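You operate a simulated robot arm through the tools that you are given. There is no shell and no other tool. Be economical: measure what you need, move in short steps, check, and stop when the job is done.

You run a simulated two-armed robot. Do the job below in one go: nothing can be reset, and whatever is moved stays where it is left.

Task
Fill the carry tray with spare block Lot 26 and get it checked.
Fine: tray latch left open, the tray full on the check pad, the lamp green.

It is judged by the outcome, as a careful person would: the job done as asked, and still so three seconds after it is handed in. It fails if anything else is knocked over, pushed out of place, dropped, spilled or broken.

Robot
Two 7-joint arms with two-finger parallel grippers on one trunk, on a base that drives. Base frame: it is fixed to the floor where the robot stands at the start and does not move with it; the origin is under the middle of the robot, x ahead of it, y to its left, z up; the surface under the hand at the start is at about z = 0.7. Lengths are in m, angles in degrees, forces in N, time in s.
The left shoulder is at the start at [0.06, 0.189, 1.128], the right one opposite. With the tool pointing down near the work surface each hand reaches from about 0.1 to 0.62 m from the robot's upright axis, wherever it stands, measured 20 degrees to its own side. Places, roughly: board clamp button [2.1, 0.2, 0.8]; check pad [2.3, 0.9, 0.8]; tray check button [2.2, 0.6, 0.8]; tray checker [2.2, 0.6, 0.8]; tray latch [0.3, 0.7, 0.7]. Payload 3.43 kg a hand.
The tool frame of a hand sits at the grasp point between the pads (the TCP): z along the fingers, y along the line on which they close. The tips reach 0.03 m beyond it. The gripper opens to 0.094 m. The fingers are 0.028 m wide and 0.01 m thick; the gripper's body (0.05 by 0.096 m) begins 0.055 m behind the TCP.
Orientation is that of the tool frame in the base frame, as [roll, pitch, yaw] about the fixed x, y, z axes, in that order (R = Rz(yaw) Ry(pitch) Rx(roll)). With the fingers straight down and closing along the base's y, the tool's x points along the base's -x, its y along +y and its z along -z.

Tools
- The arms move only by the tool apply_moves. It takes "left_series", "right_series" or both (then of equal length, played together; a hand with none holds still); each is a list of rows, each a list of 7 numbers: the shift along the base's x, y, z in cm, then the turn, a rotation vector about the base's x, y, z in degrees, then the gripper command, from -1 (fully open) to 1 (shut), values between in proportion. In form: [[x, y, z, wx, wy, wz, grip], ...]. A call has 1 to 12 rows; each row shifts and turns the commanded pose from where the row before left it. Rows are played at 5 a second. More than 0.05 m and 8.6 degrees between two rows, or a gripper value outside its range, and nothing of the call is played. Where a pose cannot be reached the arm comes as near as it can. A force on the tool above 80 N (or 10 N above the force at the start of the call, whichever is more), or a blocked arm, ends the call early, and 0.2 s more pass. The fingers move at their own pace (about 0.153 m/s each) and stop on an object; they squeeze with about 31 N. The grip force told is the motor's: it shows also when the fingers shut on nothing. Time passes only in rows, and 0.2 s behind the last, so rows that do not move let the fingers close. The reply holds the time, the measured pose of the TCP, the force on the tool along the base axes, the opening and the grip force, in the units named above and with some noise, with the torque about the TCP (base axes, N m) and any sound that the robot's microphone picked up.
- Cameras (640 x 400 px; columns grow to the right, rows downward): "scene" is now at [0.0041, 0.0249, 1.667]; the picture's right is [0.33, -0.95, 0.00], its down [-0.81, -0.28, -0.52] and it looks along [0.50, 0.17, -0.85] (base axes); focal length 262 px, centre (320, 200). "left" rides on the left gripper at [0.076, -0.014, -0.103] in its tool frame; the picture's right is [0.18, 0.98, 0.00], its down [-0.75, 0.14, -0.64] and it looks along [-0.63, 0.12, 0.77] (tool axes); focal length 243 px, centre (320, 200). "right" rides on the right gripper at [0.076, 0.014, -0.102] in its tool frame; the picture's right is [-0.18, 0.98, 0.00], its down [-0.75, -0.14, -0.64] and it looks along [-0.63, -0.12, 0.77] (tool axes); focal length 243 px, centre (320, 200). There is no depth. A picture from a camera that has moved, and an enlarged one, comes with that camera's place and axes in the base frame and with its lens.
- grab_frame(camera): a new picture of that camera. The clock stands still meanwhile.
- raise_lower(by): slides the trunk up (or, below 0, down) by that many m; the arms and the scene camera ride with it, the base frame stays. It gives what a move gives, with no picture.
- drive_base(legs): drives the robot by 1 to 6 legs, each [ahead, left, turn to the left] in m, m and degrees, along the robot's own axes; the way and the turn of a leg run together, so that a leg with both is an arc; at most 1.5 m and 180 degrees a leg. The arms and the cameras ride along, it lands a little off, and it stops where it bumps. It gives what a move gives.
- head_to(pan, tilt): turns the head with the scene camera to pan (to the left, within 86 degrees either way) and tilt (down, from -29 to 69), counted from straight ahead of the robot. It gives what a move gives.
- close_up(camera, box): a new picture of the part [left, top, right, bottom] of that camera's present view, enlarged. The clock stands still meanwhile.
- hand_in(): hands the job in; it is judged then, once.

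Go step by step. Nothing tells you exact positions but the pictures and the camera data: compare them with the known pose of the tool, close in by small moves and look again before you grip or let go. The budget is 120 turns and 92 pictures, counting those below and the enlarged ones. Unless the task says otherwise, let go and move clear before handing in, and close with one line.

The tools are called after ">>>" as a command line: name --argument value ..., lists and objects as JSON in quotes. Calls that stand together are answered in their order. apply_moves: Moves the arms, as the interface text tells. Its arguments: {"type":"object","properties":{"left_series":{"type":"array","items":{"type":"array","items":{"type":"number"}}},"right_series":{"type":"array","items":{"type":"array","items":{"type":"number"}}}},"required":[]} The other tools are called the same way: raise_lower (by) slides the trunk up or down; drive_base (legs) drives the base; head_to (pan, tilt) turns the head that bears the scene camera; grab_frame (camera) takes a picture; close_up (camera, box) takes an enlarged picture of a part of a camera's view; hand_in () hands the job in.

At the start:

```text
t: 0.0
left_ee_pos: [0.2908, 0.3757, 1.0887]
left_orientation: [180.0, -0.1, -180.0]
left_contact_force: [0.5, -0.3, -0.3]
left_ft_torque: [-0.01, -0.01, -0.02]
left_finger_gap: 0.0941
left_grip_force: 0.1
right_ee_pos: [0.3441, 0.0539, 1.083]
right_orientation: [180.0, 0.0, -180.0]
right_contact_force: [0.8, 0.2, 0.0]
right_ft_torque: [0.0, 0.01, 0.02]
right_finger_gap: 0.0938
right_grip_force: 0.1
trunk travel left (down, up): [-0.8, 0.19]
robot x, y, heading: [-0.0035, -0.0017, 0.3]
head pan, tilt: [19.0, 58.4]
```

scene: 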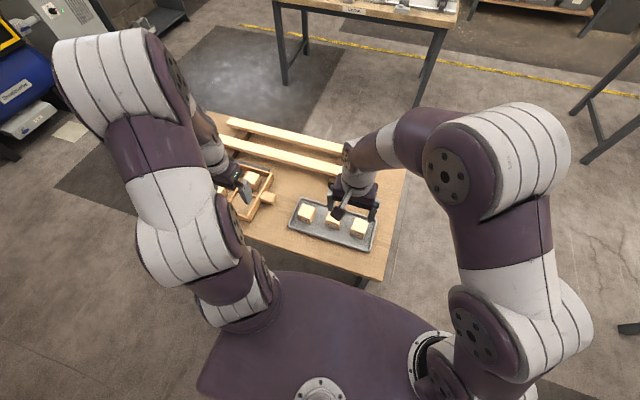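
right: 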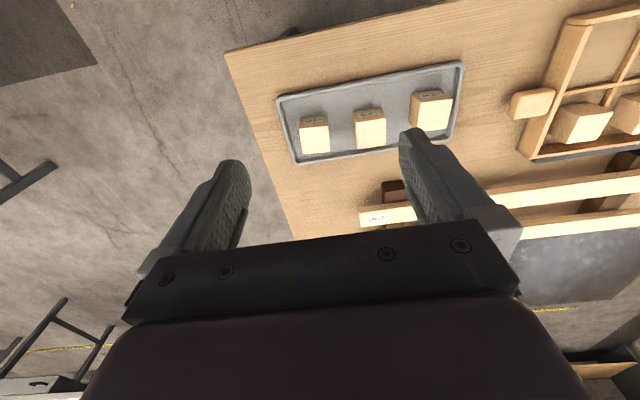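
left: 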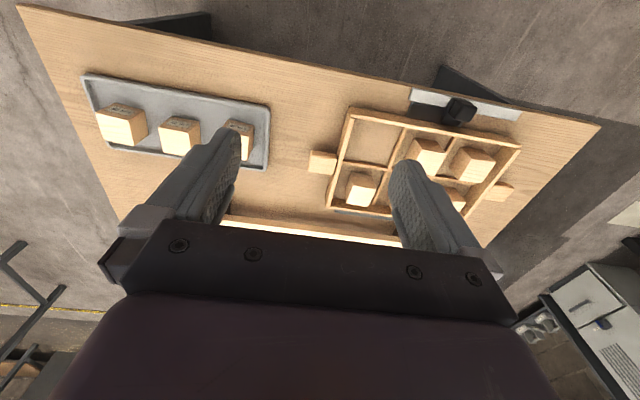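

I see a grey tray with three spare blocks, and a wooden carry tray with handles, a latch and one or more empty cells. I'll enlarge the labels and the tray first.

>>> close_up --camera "right" --box '[260, 50, 480, 180]'

>>> close_up --camera "left" --box '[300, 70, 540, 230]'

>>> close_up --camera "left" --box '[70, 60, 290, 190]'

```text
2.91 times, centred on (370, 115) of right
camera zoom: at [0.2689, 0.0683, 1.1866], right [0.18, 0.98, 0.0], down [0.75, -0.14, 0.64], along [0.63, -0.12, -0.77], focal length 706 px, centre (174, 447)
```

zoom: 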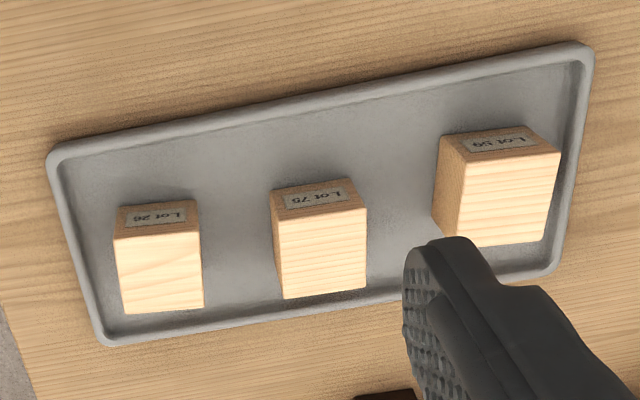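

```text
2.50 times, centred on (420, 150) of left
camera zoom: at [0.2145, 0.3618, 1.1908], right [-0.18, 0.98, 0.0], down [0.75, 0.14, 0.64], along [0.63, 0.12, -0.77], focal length 606 px, centre (70, 325)
```

zoom: 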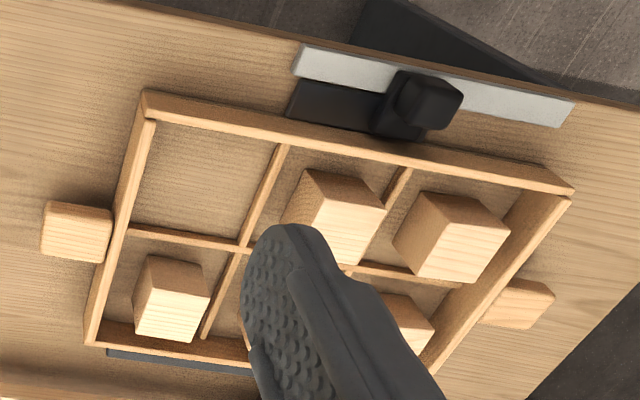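

```text
2.91 times, centred on (180, 125) of left
camera zoom: at [0.2145, 0.3618, 1.1908], right [-0.18, 0.98, 0.0], down [0.75, 0.14, 0.64], along [0.63, 0.12, -0.77], focal length 706 px, centre (727, 418)
```

zoom: 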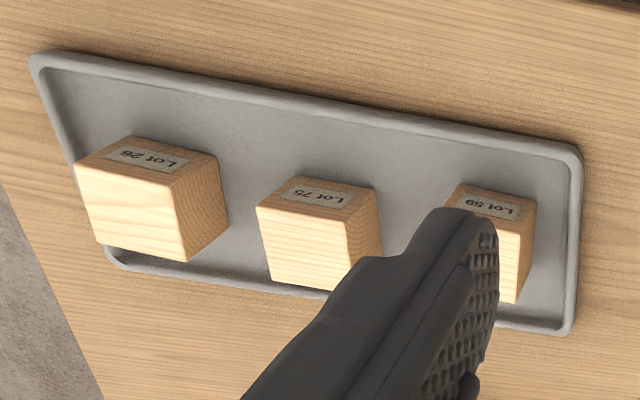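

Lot 26 is the right-most block; from both views its top centre is about [0.477, 0.018, 0.75], turned about -5°. I'll bring the right hand above it and shift the left hand for a better view of the tray.

>>> apply_moves --right_series '[[3.3, -1, -4, 0, 0, 0, -1], [3.3, -1, -4, 0, 0, 0, -1], [3.3, -1, -4, 0, 0, -2.5, -1], [3.3, -0.6, -3, 0, 0, -2.5, -1], [0, 0, 0, 0, 0, 0, -1]]' --left_series '[[0, 4, 0, 0, 0, 0, -1], [0, 4, 0, 0, 0, 0, -1], [0, 4, 0, 0, 0, 0, -1], [0, 1, 0, 0, 0, 0, -1], [0, 0, 0, 0, 0, 0, -1]]'

>>> grab_frame --camera "left"

>>> grab_frame --camera "right"

>>> grab_frame --camera "scene"

```text
refused: row 1 steps farther than a row can; nothing moved
```

```text
85 pictures are left
camera left: at [0.2145, 0.3618, 1.1908], right [-0.18, 0.98, 0.0], down [0.75, 0.14, 0.64], along [0.63, 0.12, -0.77], focal length 243 px, centre (320, 200)
```

left: 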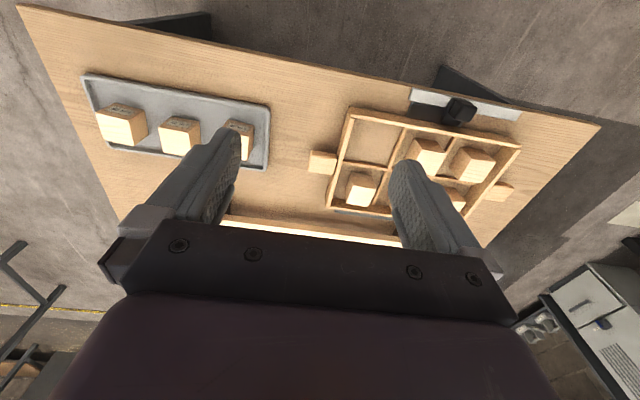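

```text
84 pictures are left
camera right: at [0.2689, 0.0683, 1.1866], right [0.18, 0.98, 0.0], down [0.75, -0.14, 0.64], along [0.63, -0.12, -0.77], focal length 243 px, centre (320, 200)
```

right: 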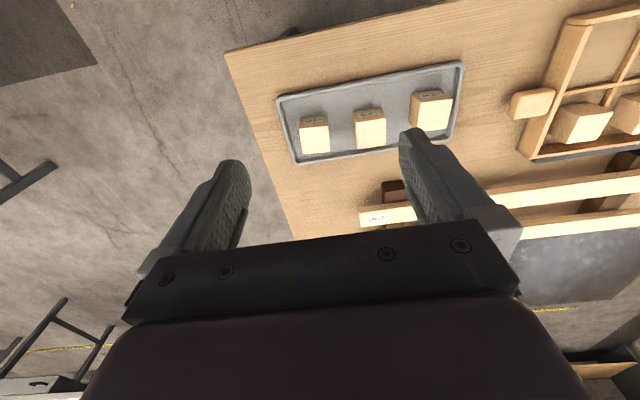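

```text
83 pictures are left
camera scene: at [0.0041, 0.0249, 1.667], right [0.33, -0.95, 0.0], down [-0.81, -0.28, -0.52], along [0.5, 0.17, -0.85], focal length 262 px, centre (320, 200)
```

scene: 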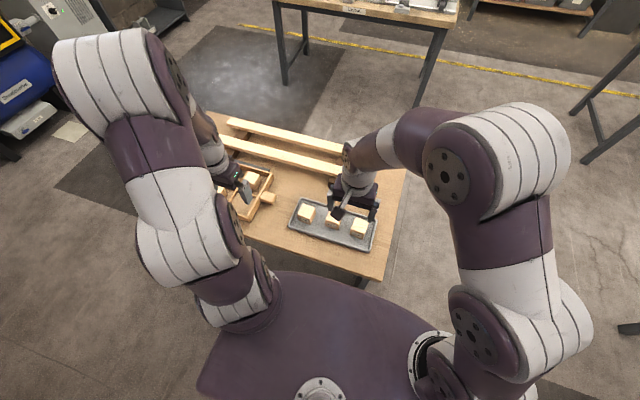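

The first row was too long a step, so nothing moved. I'll repeat the same move in smaller steps.

>>> apply_moves --right_series '[[2.7, -0.6, -3, 0, 0, 0, -1], [2.7, -0.6, -3, 0, 0, 0, -1], [2.7, -0.6, -3, 0, 0, -2.5, -1], [2.7, -0.8, -3, 0, 0, -2.5, -1], [2.4, -1, -3, 0, 0, 0, -1], [0, 0, 0, 0, 0, 0, -1]]' --left_series '[[0, 4, 0, 0, 0, 0, -1], [0, 4, 0, 0, 0, 0, -1], [0, 4, 0, 0, 0, 0, -1], [0, 1, 0, 0, 0, 0, -1], [0, 0, 0, 0, 0, 0, -1], [0, 0, 0, 0, 0, 0, -1]]'

```text
t: 1.4
left_ee_pos: [0.2902, 0.506, 1.0893]
left_orientation: [180.0, 0.0, 180.0]
left_contact_force: [-0.8, -0.6, 0.7]
left_ft_torque: [0.03, -0.01, -0.01]
left_finger_gap: 0.0938
left_grip_force: 0.0
right_ee_pos: [0.4755, 0.0177, 0.9338]
right_orientation: [179.9, 0.0, 175.0]
right_contact_force: [1.4, 0.0, -0.5]
right_ft_torque: [-0.01, -0.03, 0.01]
right_finger_gap: 0.0939
right_grip_force: 0.1
trunk travel left (down, up): [-0.8, 0.19]
robot x, y, heading: [0.0005, 0.0019, -0.0]
head pan, tilt: [19.0, 58.4]
```

>>> grab_frame --camera "left"

>>> grab_frame --camera "right"

```text
82 pictures are left
camera left: at [0.2141, 0.4912, 1.1912], right [-0.18, 0.98, 0.0], down [0.75, 0.14, 0.64], along [0.63, 0.12, -0.77], focal length 243 px, centre (320, 200)
```

left: 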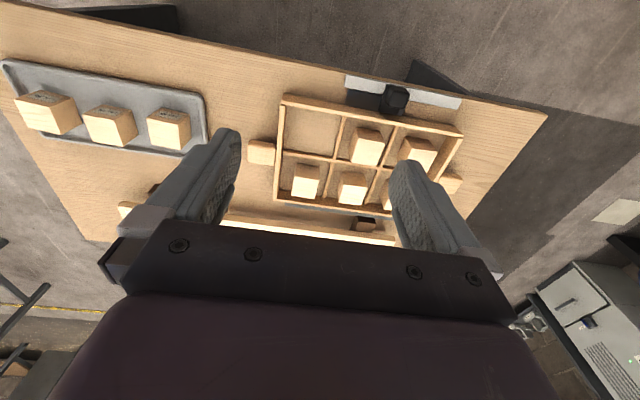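

```text
81 pictures are left
camera right: at [0.4004, 0.0385, 1.0374], right [0.27, 0.96, 0.0], down [0.74, -0.21, 0.64], along [0.62, -0.17, -0.77], focal length 243 px, centre (320, 200)
```

right: 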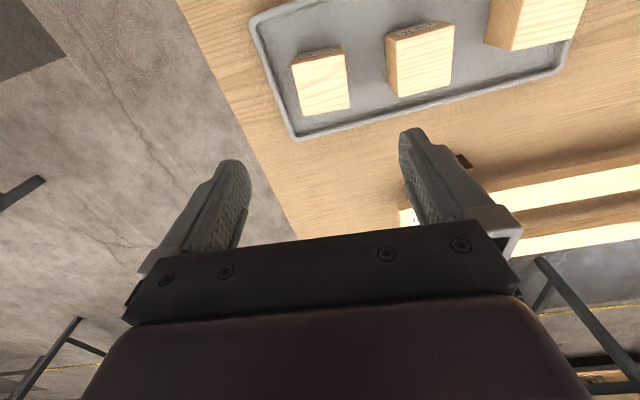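

The only empty cell is the one near me at the right end of the tray. Lot 26 looks centred at [0.474, 0.021], and I'll come down partway with a narrower opening to stay clear of the tray rim.

>>> apply_moves --right_series '[[0, 0.3, -3.5, 0, 0, 0, -0.7], [0, 0, -3.5, 0, 0, 0, -0.7], [0, 0, -3.5, 0, 0, 0, -0.7], [0, 0, -2.5, 0, 0, 0, -0.7], [0, 0, 0, 0, 0, 0, -0.7]]'

>>> grab_frame --camera "right"

>>> close_up --camera "left" --box '[240, 60, 480, 220]'

```text
t: 2.6
left_ee_pos: [0.2906, 0.5041, 1.0893]
left_orientation: [-179.9, 0.0, -179.9]
left_contact_force: [0.6, -0.2, -0.1]
left_ft_torque: [0.03, 0.05, 0.04]
left_finger_gap: 0.0943
left_grip_force: 0.1
right_ee_pos: [0.4742, 0.0219, 0.803]
right_orientation: [-180.0, 0.0, 175.0]
right_contact_force: [0.4, -0.2, 0.3]
right_ft_torque: [-0.01, 0.0, -0.02]
right_finger_gap: 0.0801
right_grip_force: 0.1
trunk travel left (down, up): [-0.8, 0.19]
robot x, y, heading: [0.0007, -0.0051, -0.0]
head pan, tilt: [19.0, 58.4]
```

```text
80 pictures are left
camera right: at [0.4003, 0.041, 0.9061], right [0.27, 0.96, 0.0], down [0.74, -0.21, 0.64], along [0.62, -0.17, -0.77], focal length 243 px, centre (320, 200)
```

right: 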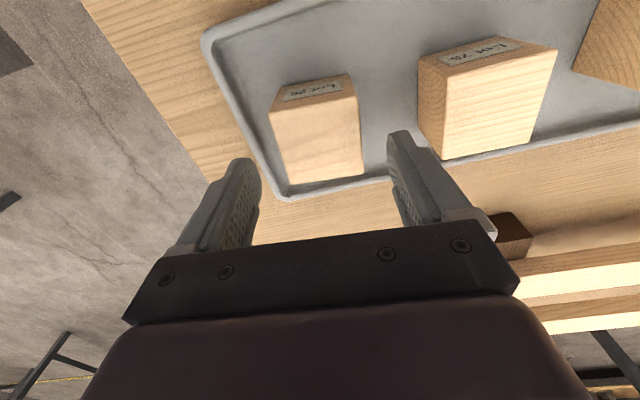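

```text
2.50 times, centred on (360, 140) of left
camera zoom: at [0.2144, 0.4906, 1.1914], right [-0.18, 0.98, 0.0], down [0.75, 0.14, 0.64], along [0.63, 0.12, -0.77], focal length 606 px, centre (220, 350)
```

zoom: 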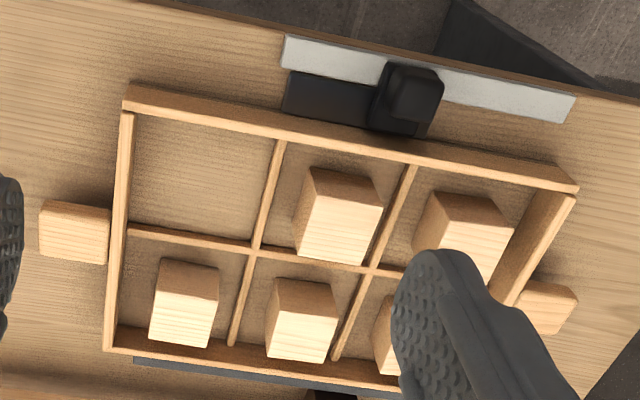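

Still consistent with the centre at about [0.474, 0.020]. I'll descend and grip.

>>> apply_moves --right_series '[[0, -0.15, -2, 0, 0, 0, -0.7], [0, 0, -2, 0, 0, 0, -0.7], [0, 0, -2.1, 0, 0, 0, -0.7], [0, 0, 0, 0, 0, 0, -0.7], [0, 0, 0, 0, 0, 0, 1], [0, 0, 0, 0, 0, 0, 1], [0, 0, 0, 0, 0, 0, 1]]'

>>> grab_frame --camera "right"

```text
t: 4.2
left_ee_pos: [0.2912, 0.5043, 1.089]
left_orientation: [-180.0, 0.0, -180.0]
left_contact_force: [0.6, 0.6, -0.2]
left_ft_torque: [0.0, 0.02, 0.02]
left_finger_gap: 0.0944
left_grip_force: 0.1
right_ee_pos: [0.4763, 0.0191, 0.742]
right_orientation: [180.0, 0.0, 175.0]
right_contact_force: [0.6, -0.5, 1.5]
right_ft_torque: [-0.02, 0.02, 0.0]
right_finger_gap: 0.0587
right_grip_force: 31.4
trunk travel left (down, up): [-0.8, 0.19]
robot x, y, heading: [0.0008, 0.0018, 0.1]
head pan, tilt: [19.0, 58.4]
```

```text
78 pictures are left
camera right: at [0.4016, 0.0398, 0.8457], right [0.27, 0.96, 0.0], down [0.74, -0.21, 0.64], along [0.62, -0.17, -0.77], focal length 243 px, centre (320, 200)
```

right: 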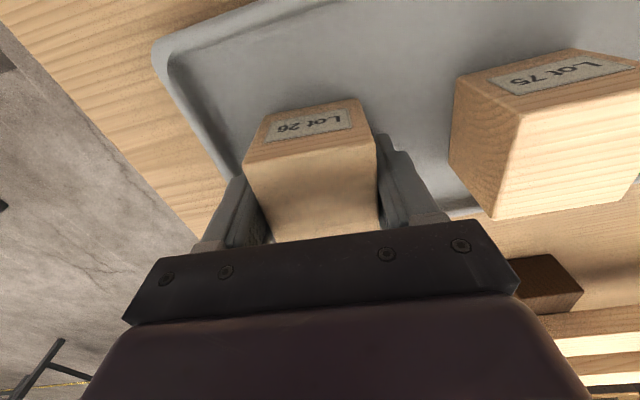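

Lot 26 is gripped (58 mm wide). I'll lift it, then drive the base sideways to y≈0.635, centred on the carry tray, so the right hand can reach the empty cell near [0.427, 0.512].

>>> apply_moves --right_series '[[0, 0, 2, 0, 0, 0, 1], [0, 0, 4, 0, 0, 0, 1], [0, 0, 4, 0, 0, 0, 1], [0, 0, 4, 0, 0, 0, 1], [0, 0, 4, 0, 0, 0, 1]]'

>>> drive_base --legs '[[0, 0.3, 0], [0, 0.335, 0]]'

>>> grab_frame --camera "right"

>>> grab_frame --camera "left"

```text
t: 5.4
left_ee_pos: [0.29, 0.5049, 1.0898]
left_orientation: [-179.9, 0.1, -180.0]
left_contact_force: [-1.0, -0.2, 0.2]
left_ft_torque: [-0.02, -0.01, 0.0]
left_finger_gap: 0.094
left_grip_force: 0.0
right_ee_pos: [0.4766, 0.0201, 0.9255]
right_orientation: [-180.0, 0.0, 175.0]
right_contact_force: [0.3, 0.2, 0.4]
right_ft_torque: [0.0, 0.01, 0.0]
right_finger_gap: 0.0002
right_grip_force: 31.1
trunk travel left (down, up): [-0.8, 0.19]
robot x, y, heading: [0.0014, -0.002, 0.4]
head pan, tilt: [19.0, 58.4]
```

```text
t: 9.2
left_ee_pos: [0.2966, 1.1315, 1.089]
left_orientation: [180.0, -0.1, 179.7]
left_contact_force: [0.6, 0.0, -1.4]
left_ft_torque: [-0.03, 0.01, 0.0]
left_finger_gap: 0.0938
left_grip_force: 0.0
right_ee_pos: [0.4819, 0.6478, 0.924]
right_orientation: [-180.0, 0.0, 174.7]
right_contact_force: [0.9, -0.4, 0.8]
right_ft_torque: [-0.01, -0.02, -0.01]
right_finger_gap: 0.0
right_grip_force: 30.9
trunk travel left (down, up): [-0.8, 0.19]
robot x, y, heading: [0.0033, 0.6306, -0.3]
head pan, tilt: [19.0, 58.4]
```

```text
77 pictures are left
camera right: at [0.4061, 0.6676, 1.0281], right [0.27, 0.96, 0.0], down [0.74, -0.21, 0.64], along [0.62, -0.18, -0.77], focal length 243 px, centre (320, 200)
```

right: 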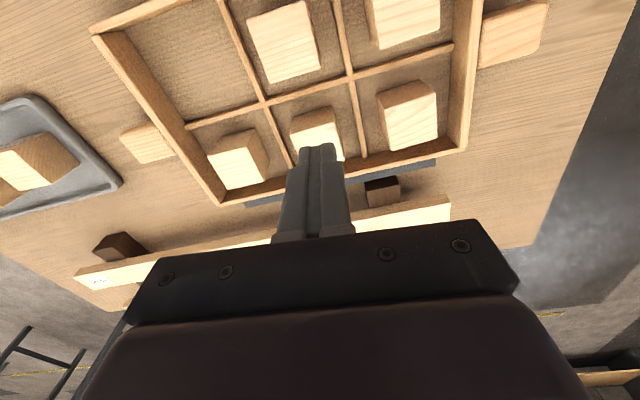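

```text
76 pictures are left
camera left: at [0.22, 1.1182, 1.1914], right [-0.18, 0.98, 0.0], down [0.75, 0.14, 0.64], along [0.63, 0.11, -0.77], focal length 243 px, centre (320, 200)
```

left: 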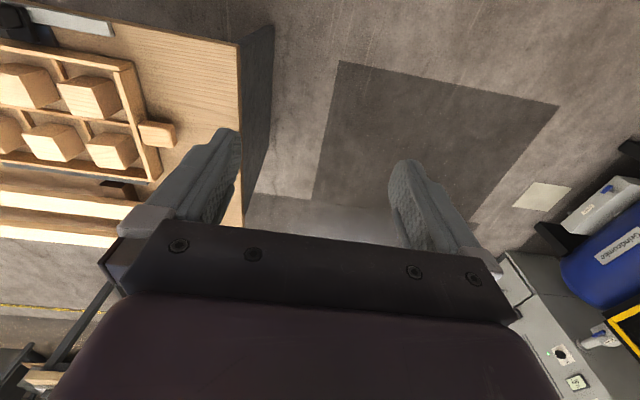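

The block slipped out of the fingers during the lift. I need to see where it ended up.

>>> head_to --pan -50 --tilt 50

>>> grab_frame --camera "scene"

```text
t: 10.6
left_ee_pos: [0.2964, 1.1316, 1.089]
left_orientation: [-180.0, 0.0, 179.7]
left_contact_force: [-0.9, -0.2, -1.0]
left_ft_torque: [-0.03, 0.01, 0.0]
left_finger_gap: 0.0939
left_grip_force: 0.0
right_ee_pos: [0.4801, 0.6471, 0.9252]
right_orientation: [179.9, 0.0, 174.7]
right_contact_force: [0.0, -0.4, -0.2]
right_ft_torque: [0.03, 0.0, 0.03]
right_finger_gap: 0.0001
right_grip_force: 31.4
trunk travel left (down, up): [-0.8, 0.19]
robot x, y, heading: [0.0011, 0.625, -0.4]
head pan, tilt: [-50.0, 50.0]
```

```text
75 pictures are left
camera scene: at [-0.0089, 0.5727, 1.6777], right [-0.77, -0.64, 0.0], down [-0.49, 0.59, -0.64], along [0.41, -0.49, -0.77], focal length 262 px, centre (320, 200)
```

scene: 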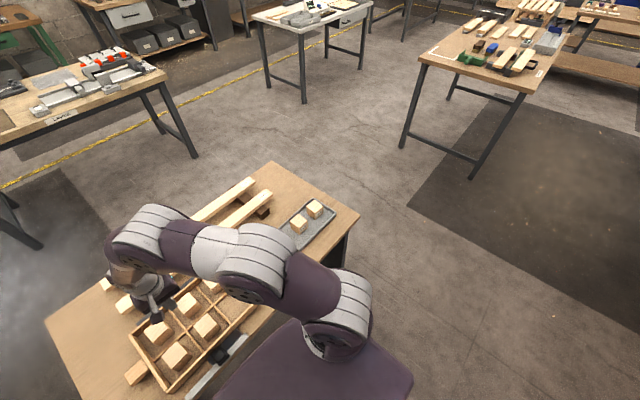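

Lot 26 still sits in the grey tray near [0.48, 0.025]. I'll drive back, open the hand, and check how it lies before regripping.

>>> drive_base --legs '[[0, -0.31, 0], [0, -0.31, 0]]'

>>> apply_moves --right_series '[[0, 0, 0, 0, 0, 0, -0.7], [0, 0, 0, 0, 0, 0, -0.7], [0, 0, 0, 0, 0, 0, -0.7]]'

>>> grab_frame --camera "right"

```text
t: 14.3
left_ee_pos: [0.2917, 0.5264, 1.0882]
left_orientation: [179.9, 0.1, 179.7]
left_contact_force: [-0.1, 0.3, -0.4]
left_ft_torque: [-0.04, 0.05, 0.0]
left_finger_gap: 0.0942
left_grip_force: 0.2
right_ee_pos: [0.4764, 0.0421, 0.9255]
right_orientation: [-180.0, -0.1, 174.7]
right_contact_force: [0.5, 0.7, 0.4]
right_ft_torque: [0.02, 0.03, 0.0]
right_finger_gap: 0.0
right_grip_force: 31.0
trunk travel left (down, up): [-0.8, 0.19]
robot x, y, heading: [-0.0012, 0.0237, -0.5]
head pan, tilt: [-50.0, 50.0]
```

```text
t: 15.1
left_ee_pos: [0.2908, 0.5263, 1.0885]
left_orientation: [180.0, -0.1, 179.7]
left_contact_force: [0.0, 0.7, 0.7]
left_ft_torque: [0.01, -0.02, 0.01]
left_finger_gap: 0.0939
left_grip_force: 0.1
right_ee_pos: [0.4749, 0.0411, 0.9244]
right_orientation: [-180.0, 0.0, 174.7]
right_contact_force: [0.0, 0.1, 0.1]
right_ft_torque: [0.02, 0.01, 0.05]
right_finger_gap: 0.08
right_grip_force: 0.1
trunk travel left (down, up): [-0.8, 0.19]
robot x, y, heading: [-0.006, 0.0221, -0.4]
head pan, tilt: [-50.0, 50.0]
```

```text
74 pictures are left
camera right: at [0.4014, 0.0613, 1.028], right [0.27, 0.96, 0.0], down [0.74, -0.21, 0.64], along [0.62, -0.18, -0.77], focal length 243 px, centre (320, 200)
```

right: 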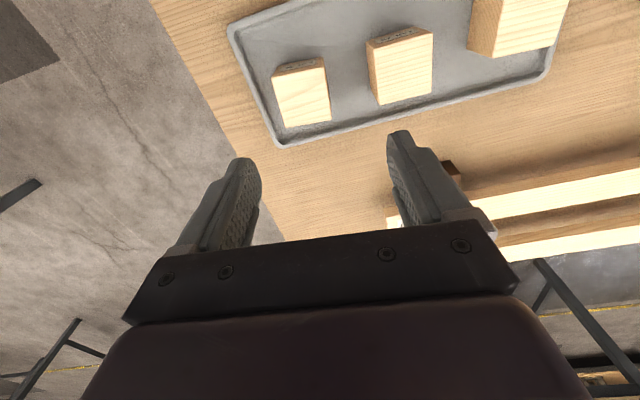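

The block has not moved, with its centre still at about [0.477, 0.020]. I'll grip 1 cm deeper this time and lift slowly, watching the finger gap.

>>> apply_moves --right_series '[[0.1, -2.1, -3.5, 0, 0, 0, -0.7], [0, 0, -4, 0, 0, 0, -0.7], [0, 0, -4, 0, 0, 0, -0.7], [0, 0, -4, 0, 0, 0, -0.7], [0, 0, -2, 0, 0, 0, -0.7], [0, 0, -1.7, 0, 0, 0, -0.7], [0, 0, 0, 0, 0, 0, -0.7], [0, 0, 0, 0, 0, 0, 0], [0, 0, 0, 0, 0, 0, 1], [0, 0, 0, 0, 0, 0, 1], [0, 0, 0, 0, 0, 0, 1], [0, 0, 0, 0, 0, 0, 1]]'

>>> apply_moves --right_series '[[0, 0, 0.3, 0, 0, 0, 1], [0, 0, 0.5, 0, 0, 0, 1], [0, 0, 0.7, 0, 0, 0, 1], [0, 0, 0.7, 0, 0, 0, 1]]'

>>> grab_frame --camera "right"

```text
t: 17.7
left_ee_pos: [0.2897, 0.5257, 1.0898]
left_orientation: [180.0, 0.1, 179.7]
left_contact_force: [-0.2, 0.2, 0.0]
left_ft_torque: [-0.01, 0.0, -0.03]
left_finger_gap: 0.0938
left_grip_force: 0.1
right_ee_pos: [0.477, 0.0203, 0.7369]
right_orientation: [179.9, 0.2, 174.7]
right_contact_force: [9.5, -3.6, 33.5]
right_ft_torque: [-0.99, 0.24, 0.19]
right_finger_gap: 0.0588
right_grip_force: 30.9
trunk travel left (down, up): [-0.8, 0.19]
robot x, y, heading: [-0.0022, 0.0206, -0.5]
head pan, tilt: [-50.0, 50.0]
```

```text
t: 18.7
left_ee_pos: [0.2903, 0.5264, 1.0895]
left_orientation: [-180.0, 0.0, 179.6]
left_contact_force: [-0.2, -0.6, 0.1]
left_ft_torque: [0.02, 0.05, 0.0]
left_finger_gap: 0.0938
left_grip_force: 0.1
right_ee_pos: [0.4757, 0.0195, 0.7528]
right_orientation: [-179.9, -0.1, 174.7]
right_contact_force: [0.1, 0.4, -0.6]
right_ft_torque: [-0.02, 0.01, -0.01]
right_finger_gap: 0.0588
right_grip_force: 31.2
trunk travel left (down, up): [-0.8, 0.19]
robot x, y, heading: [-0.0048, 0.022, -0.2]
head pan, tilt: [-50.0, 50.0]
```

```text
73 pictures are left
camera right: at [0.4013, 0.0398, 0.8563], right [0.27, 0.96, 0.0], down [0.74, -0.21, 0.64], along [0.62, -0.18, -0.77], focal length 243 px, centre (320, 200)
```

right: 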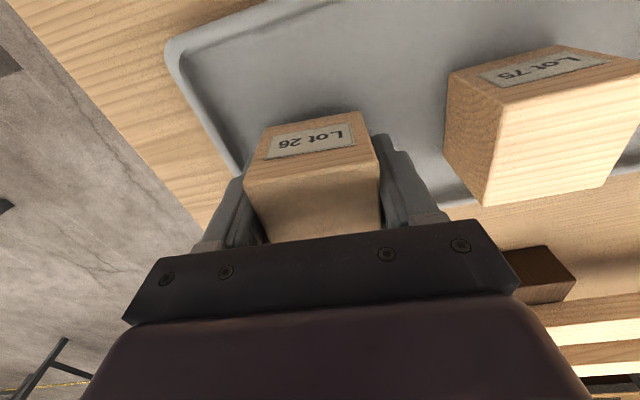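

The tips touched the tray floor at TCP z≈0.737, so the floor is about 0.707. Relative to the hand the block has come up with it so far, so I'll go on lifting slowly.

>>> apply_moves --right_series '[[0, 0, 0.8, 0, 0, 0, 1], [0, 0, 0.8, 0, 0, 0, 1], [0, 0, 0.8, 0, 0, 0, 1], [0, 0, 0.8, 0, 0, 0, 1], [0, 0, 0, 0, 0, 0, 1]]'

>>> grab_frame --camera "right"

```text
t: 19.9
left_ee_pos: [0.2902, 0.5256, 1.0886]
left_orientation: [-180.0, -0.1, 179.7]
left_contact_force: [1.0, -0.1, -0.4]
left_ft_torque: [-0.02, -0.01, -0.01]
left_finger_gap: 0.094
left_grip_force: 0.1
right_ee_pos: [0.4764, 0.0213, 0.7887]
right_orientation: [179.9, 0.0, 174.7]
right_contact_force: [0.5, -0.7, -0.9]
right_ft_torque: [-0.04, 0.0, 0.02]
right_finger_gap: 0.0585
right_grip_force: 30.8
trunk travel left (down, up): [-0.8, 0.19]
robot x, y, heading: [0.002, 0.0225, -0.4]
head pan, tilt: [-50.0, 50.0]
```

```text
72 pictures are left
camera right: at [0.4022, 0.0411, 0.8915], right [0.27, 0.96, 0.0], down [0.74, -0.21, 0.64], along [0.62, -0.18, -0.77], focal length 243 px, centre (320, 200)
```

right: 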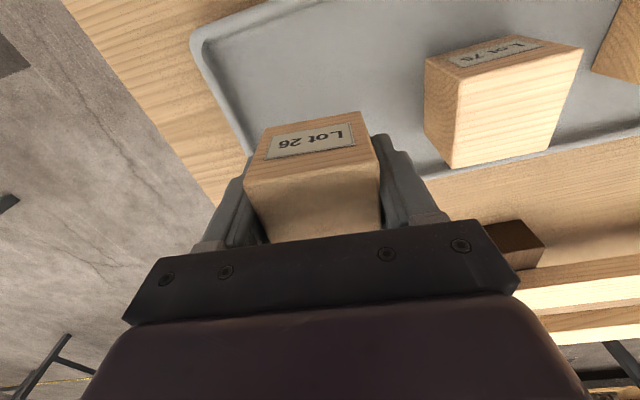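

The block is held and does not creep. I'll lift on gently and then drive left.

>>> apply_moves --right_series '[[0, 0, 0.8, 0, 0, 0, 1], [0, 0, 0.9, 0, 0, 0, 1], [0, 0, 0.9, 0, 0, 0, 1], [0, 0, 0.9, 0, 0, 0, 1], [0, 0, 0.9, 0, 0, 0, 1], [0, 0, 0.9, 0, 0, 0, 1], [0, 0, 0.9, 0, 0, 0, 1], [0, 0, 0.7, 0, 0, 0, 1], [0, 0, 0.5, 0, 0, 0, 1], [0, 0, 0, 0, 0, 0, 1]]'

>>> drive_base --legs '[[0, 0.15, 0]]'

```text
t: 22.1
left_ee_pos: [0.2906, 0.5271, 1.0896]
left_orientation: [179.9, 0.0, 179.6]
left_contact_force: [0.0, 0.6, 0.0]
left_ft_torque: [0.01, 0.01, 0.01]
left_finger_gap: 0.0942
left_grip_force: 0.0
right_ee_pos: [0.4784, 0.0199, 0.8605]
right_orientation: [-180.0, -0.1, 174.7]
right_contact_force: [0.6, 1.0, -1.2]
right_ft_torque: [-0.03, 0.02, -0.01]
right_finger_gap: 0.0588
right_grip_force: 30.8
trunk travel left (down, up): [-0.8, 0.19]
robot x, y, heading: [-0.0038, 0.0213, -0.6]
head pan, tilt: [-50.0, 50.0]
```

```text
t: 23.5
left_ee_pos: [0.2933, 0.6754, 1.0904]
left_orientation: [179.9, 0.0, 179.6]
left_contact_force: [0.3, 0.0, -0.2]
left_ft_torque: [-0.01, -0.01, -0.03]
left_finger_gap: 0.094
left_grip_force: 0.1
right_ee_pos: [0.4789, 0.168, 0.8597]
right_orientation: [180.0, 0.0, 174.5]
right_contact_force: [0.3, 0.1, -0.6]
right_ft_torque: [0.02, 0.03, -0.02]
right_finger_gap: 0.0586
right_grip_force: 31.4
trunk travel left (down, up): [-0.8, 0.19]
robot x, y, heading: [0.001, 0.1743, -0.3]
head pan, tilt: [-50.0, 50.0]
```

The grip holds while driving, so I'll continue on to y≈0.635.

>>> drive_base --legs '[[0, 0.23, 0.3], [0, 0.235, 0]]'

>>> grab_frame --camera "right"

```text
t: 26.6
left_ee_pos: [0.2845, 1.1467, 1.0886]
left_orientation: [-180.0, 0.0, -179.5]
left_contact_force: [0.1, -0.7, -0.2]
left_ft_torque: [0.01, 0.0, 0.03]
left_finger_gap: 0.0941
left_grip_force: 0.0
right_ee_pos: [0.4769, 0.642, 0.8594]
right_orientation: [-180.0, -0.1, 175.3]
right_contact_force: [-0.3, -0.4, -0.8]
right_ft_torque: [-0.01, 0.02, -0.03]
right_finger_gap: 0.0589
right_grip_force: 30.9
trunk travel left (down, up): [-0.8, 0.19]
robot x, y, heading: [-0.0036, 0.6433, 0.5]
head pan, tilt: [-50.0, 50.0]
```

```text
71 pictures are left
camera right: at [0.4023, 0.6621, 0.9637], right [0.26, 0.97, 0.0], down [0.74, -0.2, 0.64], along [0.62, -0.17, -0.77], focal length 243 px, centre (320, 200)
```

right: 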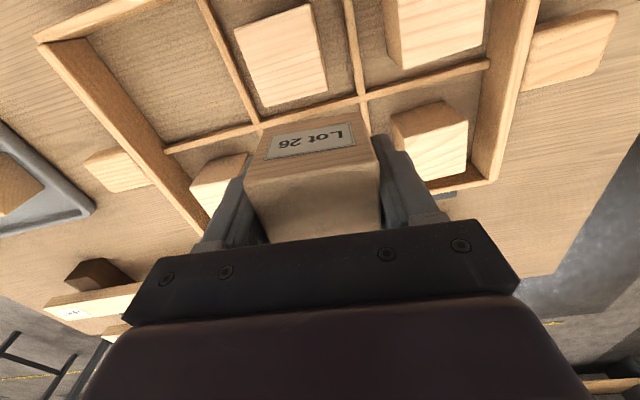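

The block is secure. The empty cell centre comes out at about [0.43, 0.516], so I'll move over it and look.

>>> apply_moves --right_series '[[-0.4, -1.0, 0, 0, 0, 0, 1], [-0.5, -1.4, 0, 0, 0, 0.5, 1], [-0.5, -1.4, 0, 0, 0, 0.5, 1], [-0.5, -1.4, 0, 0, 0, 0.5, 1], [-0.5, -1.4, 0, 0, 0, 0.5, 1], [-0.5, -1.4, 0, 0, 0, 0.5, 1], [-0.5, -1.4, 0, 0, 0, 0.5, 1], [-0.5, -1.4, 0, 0, 0, 0, 1], [-0.5, -1.0, 0, 0, 0, 0, 1], [-0.3, -0.8, 0, 0, 0, 0, 1], [0, 0, 0, 0, 0, 0, 1]]'

>>> grab_frame --camera "right"

```text
t: 29.0
left_ee_pos: [0.2837, 1.1468, 1.0882]
left_orientation: [-180.0, 0.0, -179.6]
left_contact_force: [0.1, -0.1, 0.2]
left_ft_torque: [0.01, 0.04, -0.01]
left_finger_gap: 0.0938
left_grip_force: 0.1
right_ee_pos: [0.4293, 0.5167, 0.8598]
right_orientation: [180.0, -0.1, 178.6]
right_contact_force: [1.1, 0.1, -0.8]
right_ft_torque: [0.0, 0.02, 0.01]
right_finger_gap: 0.0586
right_grip_force: 31.1
trunk travel left (down, up): [-0.8, 0.19]
robot x, y, heading: [-0.0044, 0.6438, 0.4]
head pan, tilt: [-50.0, 50.0]
```

```text
70 pictures are left
camera right: at [0.3541, 0.533, 0.9635], right [0.21, 0.98, 0.0], down [0.75, -0.16, 0.64], along [0.63, -0.14, -0.77], focal length 243 px, centre (320, 200)
```

right: 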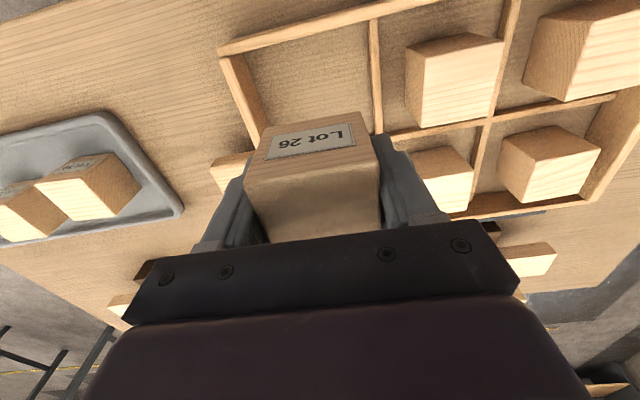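

The hand is centred over the cell. I'll go down, slowly at the end, until it touches.

>>> apply_moves --right_series '[[0.2, 0, -1, 0, 0, 0, 1], [0.2, 0, -1.5, 0, 0, 0, 1], [0, 0, -1.5, 0, 0, 0, 1], [0, 0, -1.5, 0, 0, 0, 1], [0, 0, -1.5, 0, 0, 0, 1], [0, 0, -1.5, 0, 0, 0, 1], [0, 0, -1, 0, 0, 0, 1], [0, 0, -0.7, 0, 0, 0, 1], [0, 0, -0.5, 0, 0, 0, 1], [0, 0, 0, 0, 0, 0, 1]]'

>>> grab_frame --camera "right"

```text
t: 31.2
left_ee_pos: [0.2841, 1.147, 1.0907]
left_orientation: [180.0, 0.0, -179.5]
left_contact_force: [0.0, -0.2, 0.6]
left_ft_torque: [-0.02, -0.02, -0.04]
left_finger_gap: 0.0938
left_grip_force: 0.1
right_ee_pos: [0.4324, 0.5178, 0.7541]
right_orientation: [180.0, 0.0, 178.5]
right_contact_force: [-1.5, 0.2, -0.7]
right_ft_torque: [-0.03, 0.0, -0.02]
right_finger_gap: 0.0587
right_grip_force: 30.8
trunk travel left (down, up): [-0.8, 0.19]
robot x, y, heading: [-0.0034, 0.6442, 0.3]
head pan, tilt: [-50.0, 50.0]
```

```text
69 pictures are left
camera right: at [0.3577, 0.5322, 0.8575], right [0.21, 0.98, 0.0], down [0.75, -0.16, 0.64], along [0.63, -0.14, -0.77], focal length 243 px, centre (320, 200)
```

right: 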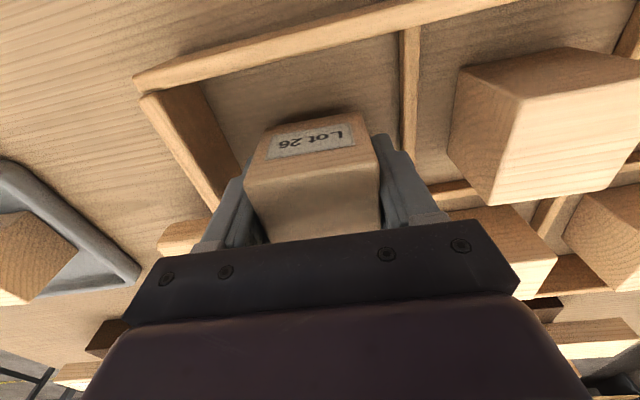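

The right wall has more room than the divider, so I'll shift 6 mm to the right and finish lowering.

>>> apply_moves --right_series '[[0, -0.6, 0, 0, 0, 0, 1], [0, 0, -0.4, 0, 0, 0, 1], [0, 0, -0.4, 0, 0, 0, 1], [0, 0, -0.4, 0, 0, 0, 1], [0, 0, -0.3, 0, 0, 0, 1], [0, 0, 0, 0, 0, 0, 1]]'

```text
t: 32.6
left_ee_pos: [0.2836, 1.1466, 1.089]
left_orientation: [-180.0, 0.1, -179.6]
left_contact_force: [0.4, -0.3, 0.5]
left_ft_torque: [0.01, 0.02, 0.05]
left_finger_gap: 0.0941
left_grip_force: 0.2
right_ee_pos: [0.4352, 0.5117, 0.7388]
right_orientation: [180.0, 0.0, 178.3]
right_contact_force: [0.7, 0.6, -0.9]
right_ft_torque: [0.01, 0.01, 0.01]
right_finger_gap: 0.0588
right_grip_force: 31.1
trunk travel left (down, up): [-0.8, 0.19]
robot x, y, heading: [-0.0017, 0.6381, 0.4]
head pan, tilt: [-50.0, 50.0]
```

Not touching yet, so I'll lower in 3 mm steps until it does.

>>> apply_moves --right_series '[[0, 0, -0.3, 0, 0, 0, 1], [0, 0, -0.3, 0, 0, 0, 1], [0, 0, 0, 0, 0, 0, 1]]'

```text
t: 33.4
left_ee_pos: [0.2779, 1.1463, 1.0911]
left_orientation: [180.0, 0.3, -179.6]
left_contact_force: [-1.1, -0.3, 0.5]
left_ft_torque: [-0.03, 0.01, 0.02]
left_finger_gap: 0.0939
left_grip_force: 0.1
right_ee_pos: [0.4337, 0.511, 0.7375]
right_orientation: [179.9, 0.7, 178.5]
right_contact_force: [-2.2, -14.5, 78.2]
right_ft_torque: [-0.61, 1.43, 0.57]
right_finger_gap: 0.0589
right_grip_force: 30.5
trunk travel left (down, up): [-0.8, 0.19]
robot x, y, heading: [-0.0005, 0.6407, 0.0]
head pan, tilt: [-50.0, 50.0]
```

It is on the floor. I'll ease the pressure, open a little and lift clear.

>>> apply_moves --right_series '[[0, 0, 0.5, 0, 0, 0, 1], [0, 0, 0, 0, 0, 0, -0.5], [0, 0, 0, 0, 0, 0, -0.5], [0, 0, 1, 0, 0, 0, -0.5], [0, 0, 2, 0, 0, 0, -0.5], [0, 0, 3, 0, 0, 0, -0.5], [0, 0, 4, 0, 0, 0, -0.5], [0, 0, 4, 0, 0, 0, -0.5], [0, 0, 0, 0, 0, 0, -0.5]]'

>>> grab_frame --camera "right"

>>> head_to --pan 0 --tilt 60

>>> grab_frame --camera "scene"

```text
t: 35.4
left_ee_pos: [0.2836, 1.1459, 1.089]
left_orientation: [-179.9, 0.0, -179.6]
left_contact_force: [-0.5, 0.4, 0.2]
left_ft_torque: [-0.02, 0.01, 0.02]
left_finger_gap: 0.0939
left_grip_force: 0.1
right_ee_pos: [0.433, 0.5105, 0.8745]
right_orientation: [179.9, -0.1, 178.4]
right_contact_force: [-0.1, 0.2, 0.2]
right_ft_torque: [-0.03, 0.0, -0.02]
right_finger_gap: 0.0706
right_grip_force: 0.0
trunk travel left (down, up): [-0.8, 0.19]
robot x, y, heading: [-0.0069, 0.6403, 0.7]
head pan, tilt: [-50.0, 50.0]
```

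```text
68 pictures are left
camera right: at [0.3575, 0.5269, 0.9774], right [0.21, 0.98, 0.0], down [0.75, -0.16, 0.64], along [0.63, -0.14, -0.77], focal length 243 px, centre (320, 200)
```

right: 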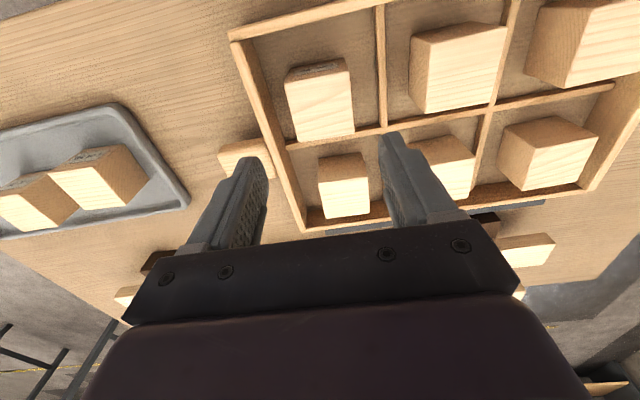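

```text
t: 36.6
left_ee_pos: [0.2842, 1.1473, 1.0892]
left_orientation: [-180.0, 0.1, -179.7]
left_contact_force: [0.8, 0.0, -0.9]
left_ft_torque: [-0.01, 0.02, -0.02]
left_finger_gap: 0.094
left_grip_force: 0.0
right_ee_pos: [0.4338, 0.5118, 0.8742]
right_orientation: [-179.9, -0.1, 178.5]
right_contact_force: [0.0, -0.6, 0.0]
right_ft_torque: [-0.04, 0.01, 0.01]
right_finger_gap: 0.0705
right_grip_force: 0.0
trunk travel left (down, up): [-0.8, 0.19]
robot x, y, heading: [-0.0038, 0.6416, 0.7]
head pan, tilt: [0.0, 60.0]
```

```text
67 pictures are left
camera scene: at [0.003, 0.6426, 1.6652], right [0.01, -1.0, 0.0], down [-0.87, -0.01, -0.5], along [0.5, 0.0, -0.87], focal length 262 px, centre (320, 200)
```

scene: 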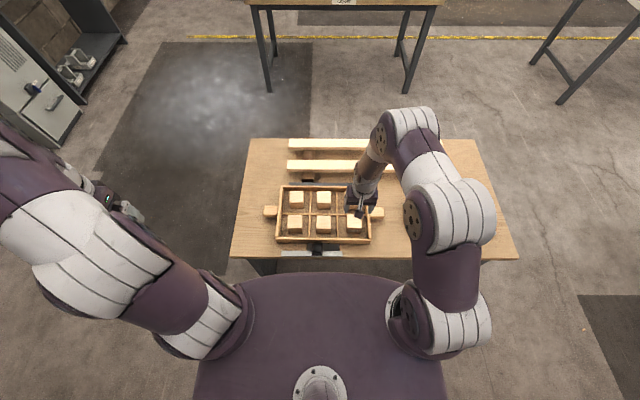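

Lot 26 sits in its cell, so all six are full. Now I'll look closely at the latch.

>>> close_up --camera "scene" --box '[250, 170, 400, 264]'

>>> head_to --pan 0 --tilt 69

>>> close_up --camera "scene" --box '[265, 170, 365, 232]'

```text
4.26 times, centred on (325, 217) of scene
camera zoom: at [0.003, 0.6426, 1.6652], right [0.01, -1.0, 0.0], down [-0.87, -0.01, -0.5], along [0.5, 0.0, -0.87], focal length 1114 px, centre (299, 128)
```

zoom: 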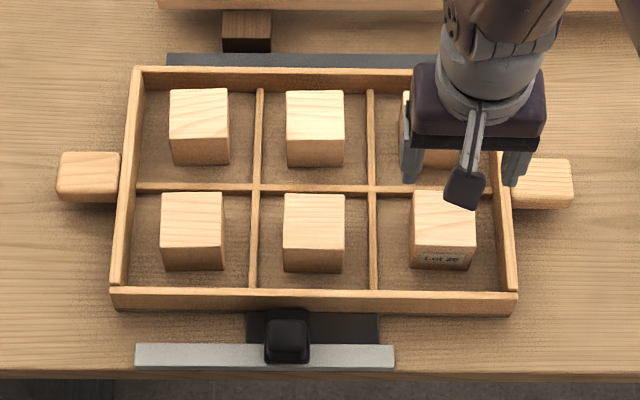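

```text
t: 37.3
left_ee_pos: [0.2839, 1.1467, 1.0899]
left_orientation: [-180.0, -0.1, -179.6]
left_contact_force: [0.7, -0.7, -0.6]
left_ft_torque: [-0.01, 0.02, -0.02]
left_finger_gap: 0.0939
left_grip_force: 0.1
right_ee_pos: [0.4322, 0.5109, 0.8736]
right_orientation: [-180.0, 0.0, 178.4]
right_contact_force: [0.2, -0.5, 0.5]
right_ft_torque: [0.0, -0.03, 0.0]
right_finger_gap: 0.0705
right_grip_force: 0.1
trunk travel left (down, up): [-0.8, 0.19]
robot x, y, heading: [-0.0034, 0.6413, 0.5]
head pan, tilt: [0.0, 68.8]
```

```text
6.40 times, centred on (315, 201) of scene
camera zoom: at [-0.0078, 0.6426, 1.6558], right [0.01, -1.0, 0.0], down [-0.93, -0.01, -0.36], along [0.36, 0.0, -0.93], focal length 1676 px, centre (352, 194)
```

zoom: 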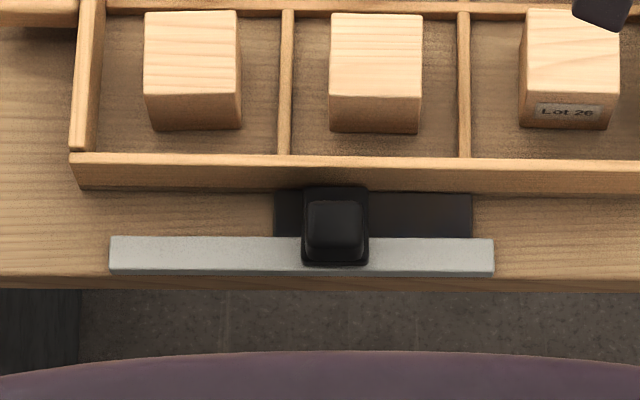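

The latch knob rides on a rail at the near edge, with a dark plate beside it. I'll bring the left hand over for a closer view and move the right hand back toward the right handle.

>>> apply_moves --left_series '[[-0.6, -4.5, -1.2, 0, 0, 0, -1], [-0.6, -4.5, -1.2, 0, 0, 0, -1], [-0.6, -4.5, -1.2, 0, 0, 0, -1], [-0.6, -4.5, -1.2, 0, 0, 0, -1], [-0.6, -4.5, -1.2, 0, 0, 0, -1], [-0.6, -4.5, -1.2, 0, 0, 0, -1], [-0.6, -4.5, -1.2, 0, 0, 0, -1], [-0.6, -4.5, -1.2, 0, 0, 0, -1], [-0.6, -4.5, -1.2, 0, 0, 0, -1], [-0.6, -4.5, -1.2, 0, 0, 0, -1], [0, 0, 0, 0, 0, 0, -1]]' --right_series '[[0, -2, 0, 0, 0, 0, -0.5], [0, -2, 0, 0, 0, 0, -0.5], [0, -2, 0, 0, 0, 0, -0.5], [0, -2, 0, 0, 0, 0, -0.5], [0, -2, 0, 0, 0, 0, -0.5], [0, -1, 0, 0, 0, 0, -0.5], [0, 0, 0, 0, 0, 0, -0.5], [0, 0, 0, 0, 0, 0, -0.5], [0, 0, 0, 0, 0, 0, -0.5], [0, 0, 0, 0, 0, 0, -0.5], [0, 0, 0, 0, 0, 0, -0.5]]'

>>> grab_frame --camera "left"

```text
t: 38.9
left_ee_pos: [0.2566, 0.8535, 1.0159]
left_orientation: [179.7, 1.8, 179.4]
left_contact_force: [5.2, 1.3, 7.0]
left_ft_torque: [-0.28, 1.29, -0.17]
left_finger_gap: 0.094
left_grip_force: 0.0
right_ee_pos: [0.4355, 0.4024, 0.8757]
right_orientation: [180.0, -0.1, 178.5]
right_contact_force: [-0.3, -0.2, -0.2]
right_ft_torque: [0.03, -0.04, 0.01]
right_finger_gap: 0.0708
right_grip_force: 0.1
trunk travel left (down, up): [-0.8, 0.19]
robot x, y, heading: [-0.0018, 0.6362, 0.5]
head pan, tilt: [0.0, 68.8]
stopped in row 7 (left hand): the force on the tool passed its limit at 167 N (the readings are from after the stop); the commanded pose is now the measured one
```

```text
64 pictures are left
camera left: at [0.1781, 0.8395, 1.1157], right [-0.17, 0.98, 0.0], down [0.73, 0.13, 0.67], along [0.66, 0.12, -0.75], focal length 243 px, centre (320, 200)
```

left: 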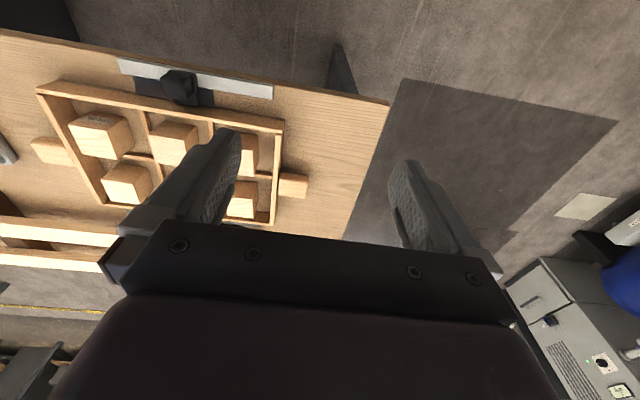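

The left arm bumped, probably against the torso, at this close-in pose. I'll back it off, then move the base back 0.15 m so the latch is comfortably in reach.

>>> apply_moves --left_series '[[2, 2, 1, 0, 0, 0, -1], [2, 2, 1, 0, 0, 0, -1], [2, 0, 0, 0, 0, 0, -1], [0, 0, 0, 0, 0, 0, -1]]'

>>> drive_base --legs '[[-0.16, 0, 0]]'

>>> grab_frame --camera "scene"

```text
t: 39.9
left_ee_pos: [0.3169, 0.8939, 1.0362]
left_orientation: [179.7, 1.6, 179.5]
left_contact_force: [0.0, -0.2, -0.2]
left_ft_torque: [0.01, 0.03, -0.01]
left_finger_gap: 0.0939
left_grip_force: 0.1
right_ee_pos: [0.4342, 0.4008, 0.876]
right_orientation: [-179.9, 0.0, 178.5]
right_contact_force: [-0.4, -0.1, -0.2]
right_ft_torque: [0.02, 0.0, -0.02]
right_finger_gap: 0.0706
right_grip_force: 0.0
trunk travel left (down, up): [-0.8, 0.19]
robot x, y, heading: [-0.0019, 0.6356, 0.4]
head pan, tilt: [0.0, 68.8]
```

```text
t: 41.3
left_ee_pos: [0.1574, 0.8927, 1.0348]
left_orientation: [179.7, 1.7, 179.4]
left_contact_force: [-0.6, 0.5, 0.4]
left_ft_torque: [0.0, 0.0, -0.01]
left_finger_gap: 0.0939
left_grip_force: 0.1
right_ee_pos: [0.2743, 0.4001, 0.8759]
right_orientation: [-179.9, -0.1, 178.3]
right_contact_force: [0.7, 0.4, 0.4]
right_ft_torque: [-0.02, 0.0, 0.01]
right_finger_gap: 0.0705
right_grip_force: 0.0
trunk travel left (down, up): [-0.8, 0.19]
robot x, y, heading: [-0.168, 0.6373, 0.1]
head pan, tilt: [0.0, 68.8]
```

```text
63 pictures are left
camera scene: at [-0.1664, 0.6414, 1.6558], right [0.01, -1.0, 0.0], down [-0.93, -0.01, -0.36], along [0.36, 0.0, -0.93], focal length 262 px, centre (320, 200)
```

scene: 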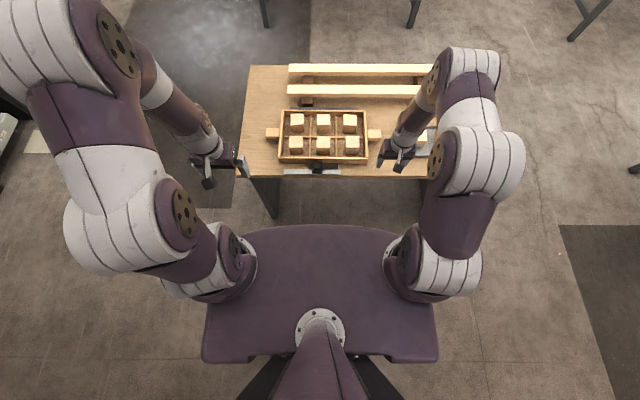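

There is clearance now. I'll bring the left hand in over the latch.

>>> apply_moves --left_series '[[1.5, -3.5, -1.4, 0, 0, 0, -1], [1.5, -3.5, -1.4, 0, 0, 0, -1], [1.5, -3.5, -1.4, 0, 0, 0, -1], [1.5, -3.5, -1.4, 0, 0, 0, -1], [0, -3.5, -1.4, 0, 0, 0, -1], [0, -3.5, -1.4, 0, 0, 0, -1], [0, 0, 0, 0, 0, 0, -1]]'

>>> grab_frame --camera "left"

```text
t: 42.9
left_ee_pos: [0.2143, 0.6819, 0.9502]
left_orientation: [179.9, 1.8, 179.4]
left_contact_force: [-0.2, 0.5, 0.5]
left_ft_torque: [-0.01, 0.01, 0.01]
left_finger_gap: 0.0938
left_grip_force: 0.1
right_ee_pos: [0.2744, 0.3991, 0.8766]
right_orientation: [180.0, 0.0, 178.5]
right_contact_force: [0.7, -0.5, -0.9]
right_ft_torque: [-0.02, -0.04, 0.01]
right_finger_gap: 0.0704
right_grip_force: 0.1
trunk travel left (down, up): [-0.8, 0.19]
robot x, y, heading: [-0.1618, 0.6379, 0.4]
head pan, tilt: [0.0, 68.8]
```

```text
62 pictures are left
camera left: at [0.1357, 0.6678, 1.0496], right [-0.17, 0.98, 0.0], down [0.73, 0.13, 0.67], along [0.66, 0.11, -0.75], focal length 243 px, centre (320, 200)
```

left: 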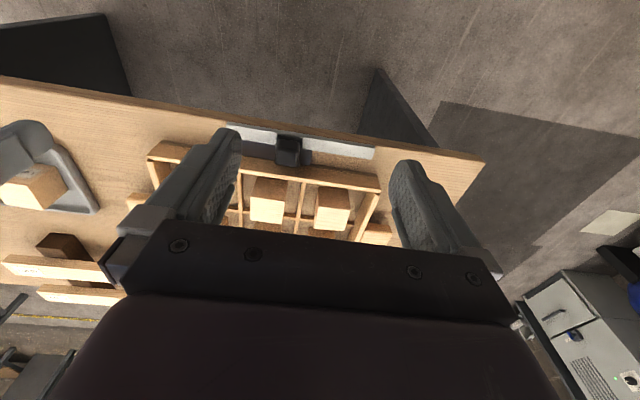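

>>> close_up --camera "left" --box '[210, 110, 390, 190]'

```text
3.56 times, centred on (300, 150) of left
camera zoom: at [0.1357, 0.6678, 1.0496], right [-0.17, 0.98, 0.0], down [0.73, 0.13, 0.67], along [0.66, 0.11, -0.75], focal length 863 px, centre (391, 378)
```

zoom: 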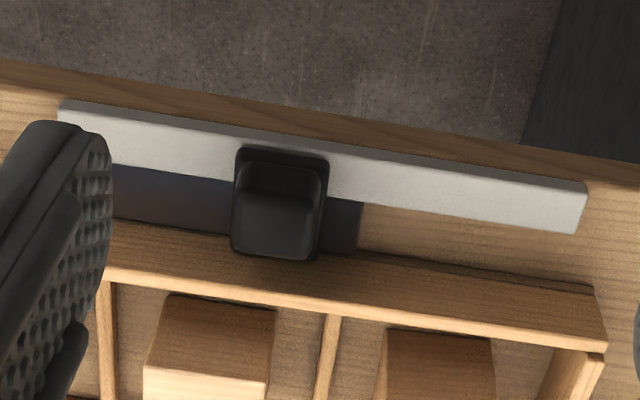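

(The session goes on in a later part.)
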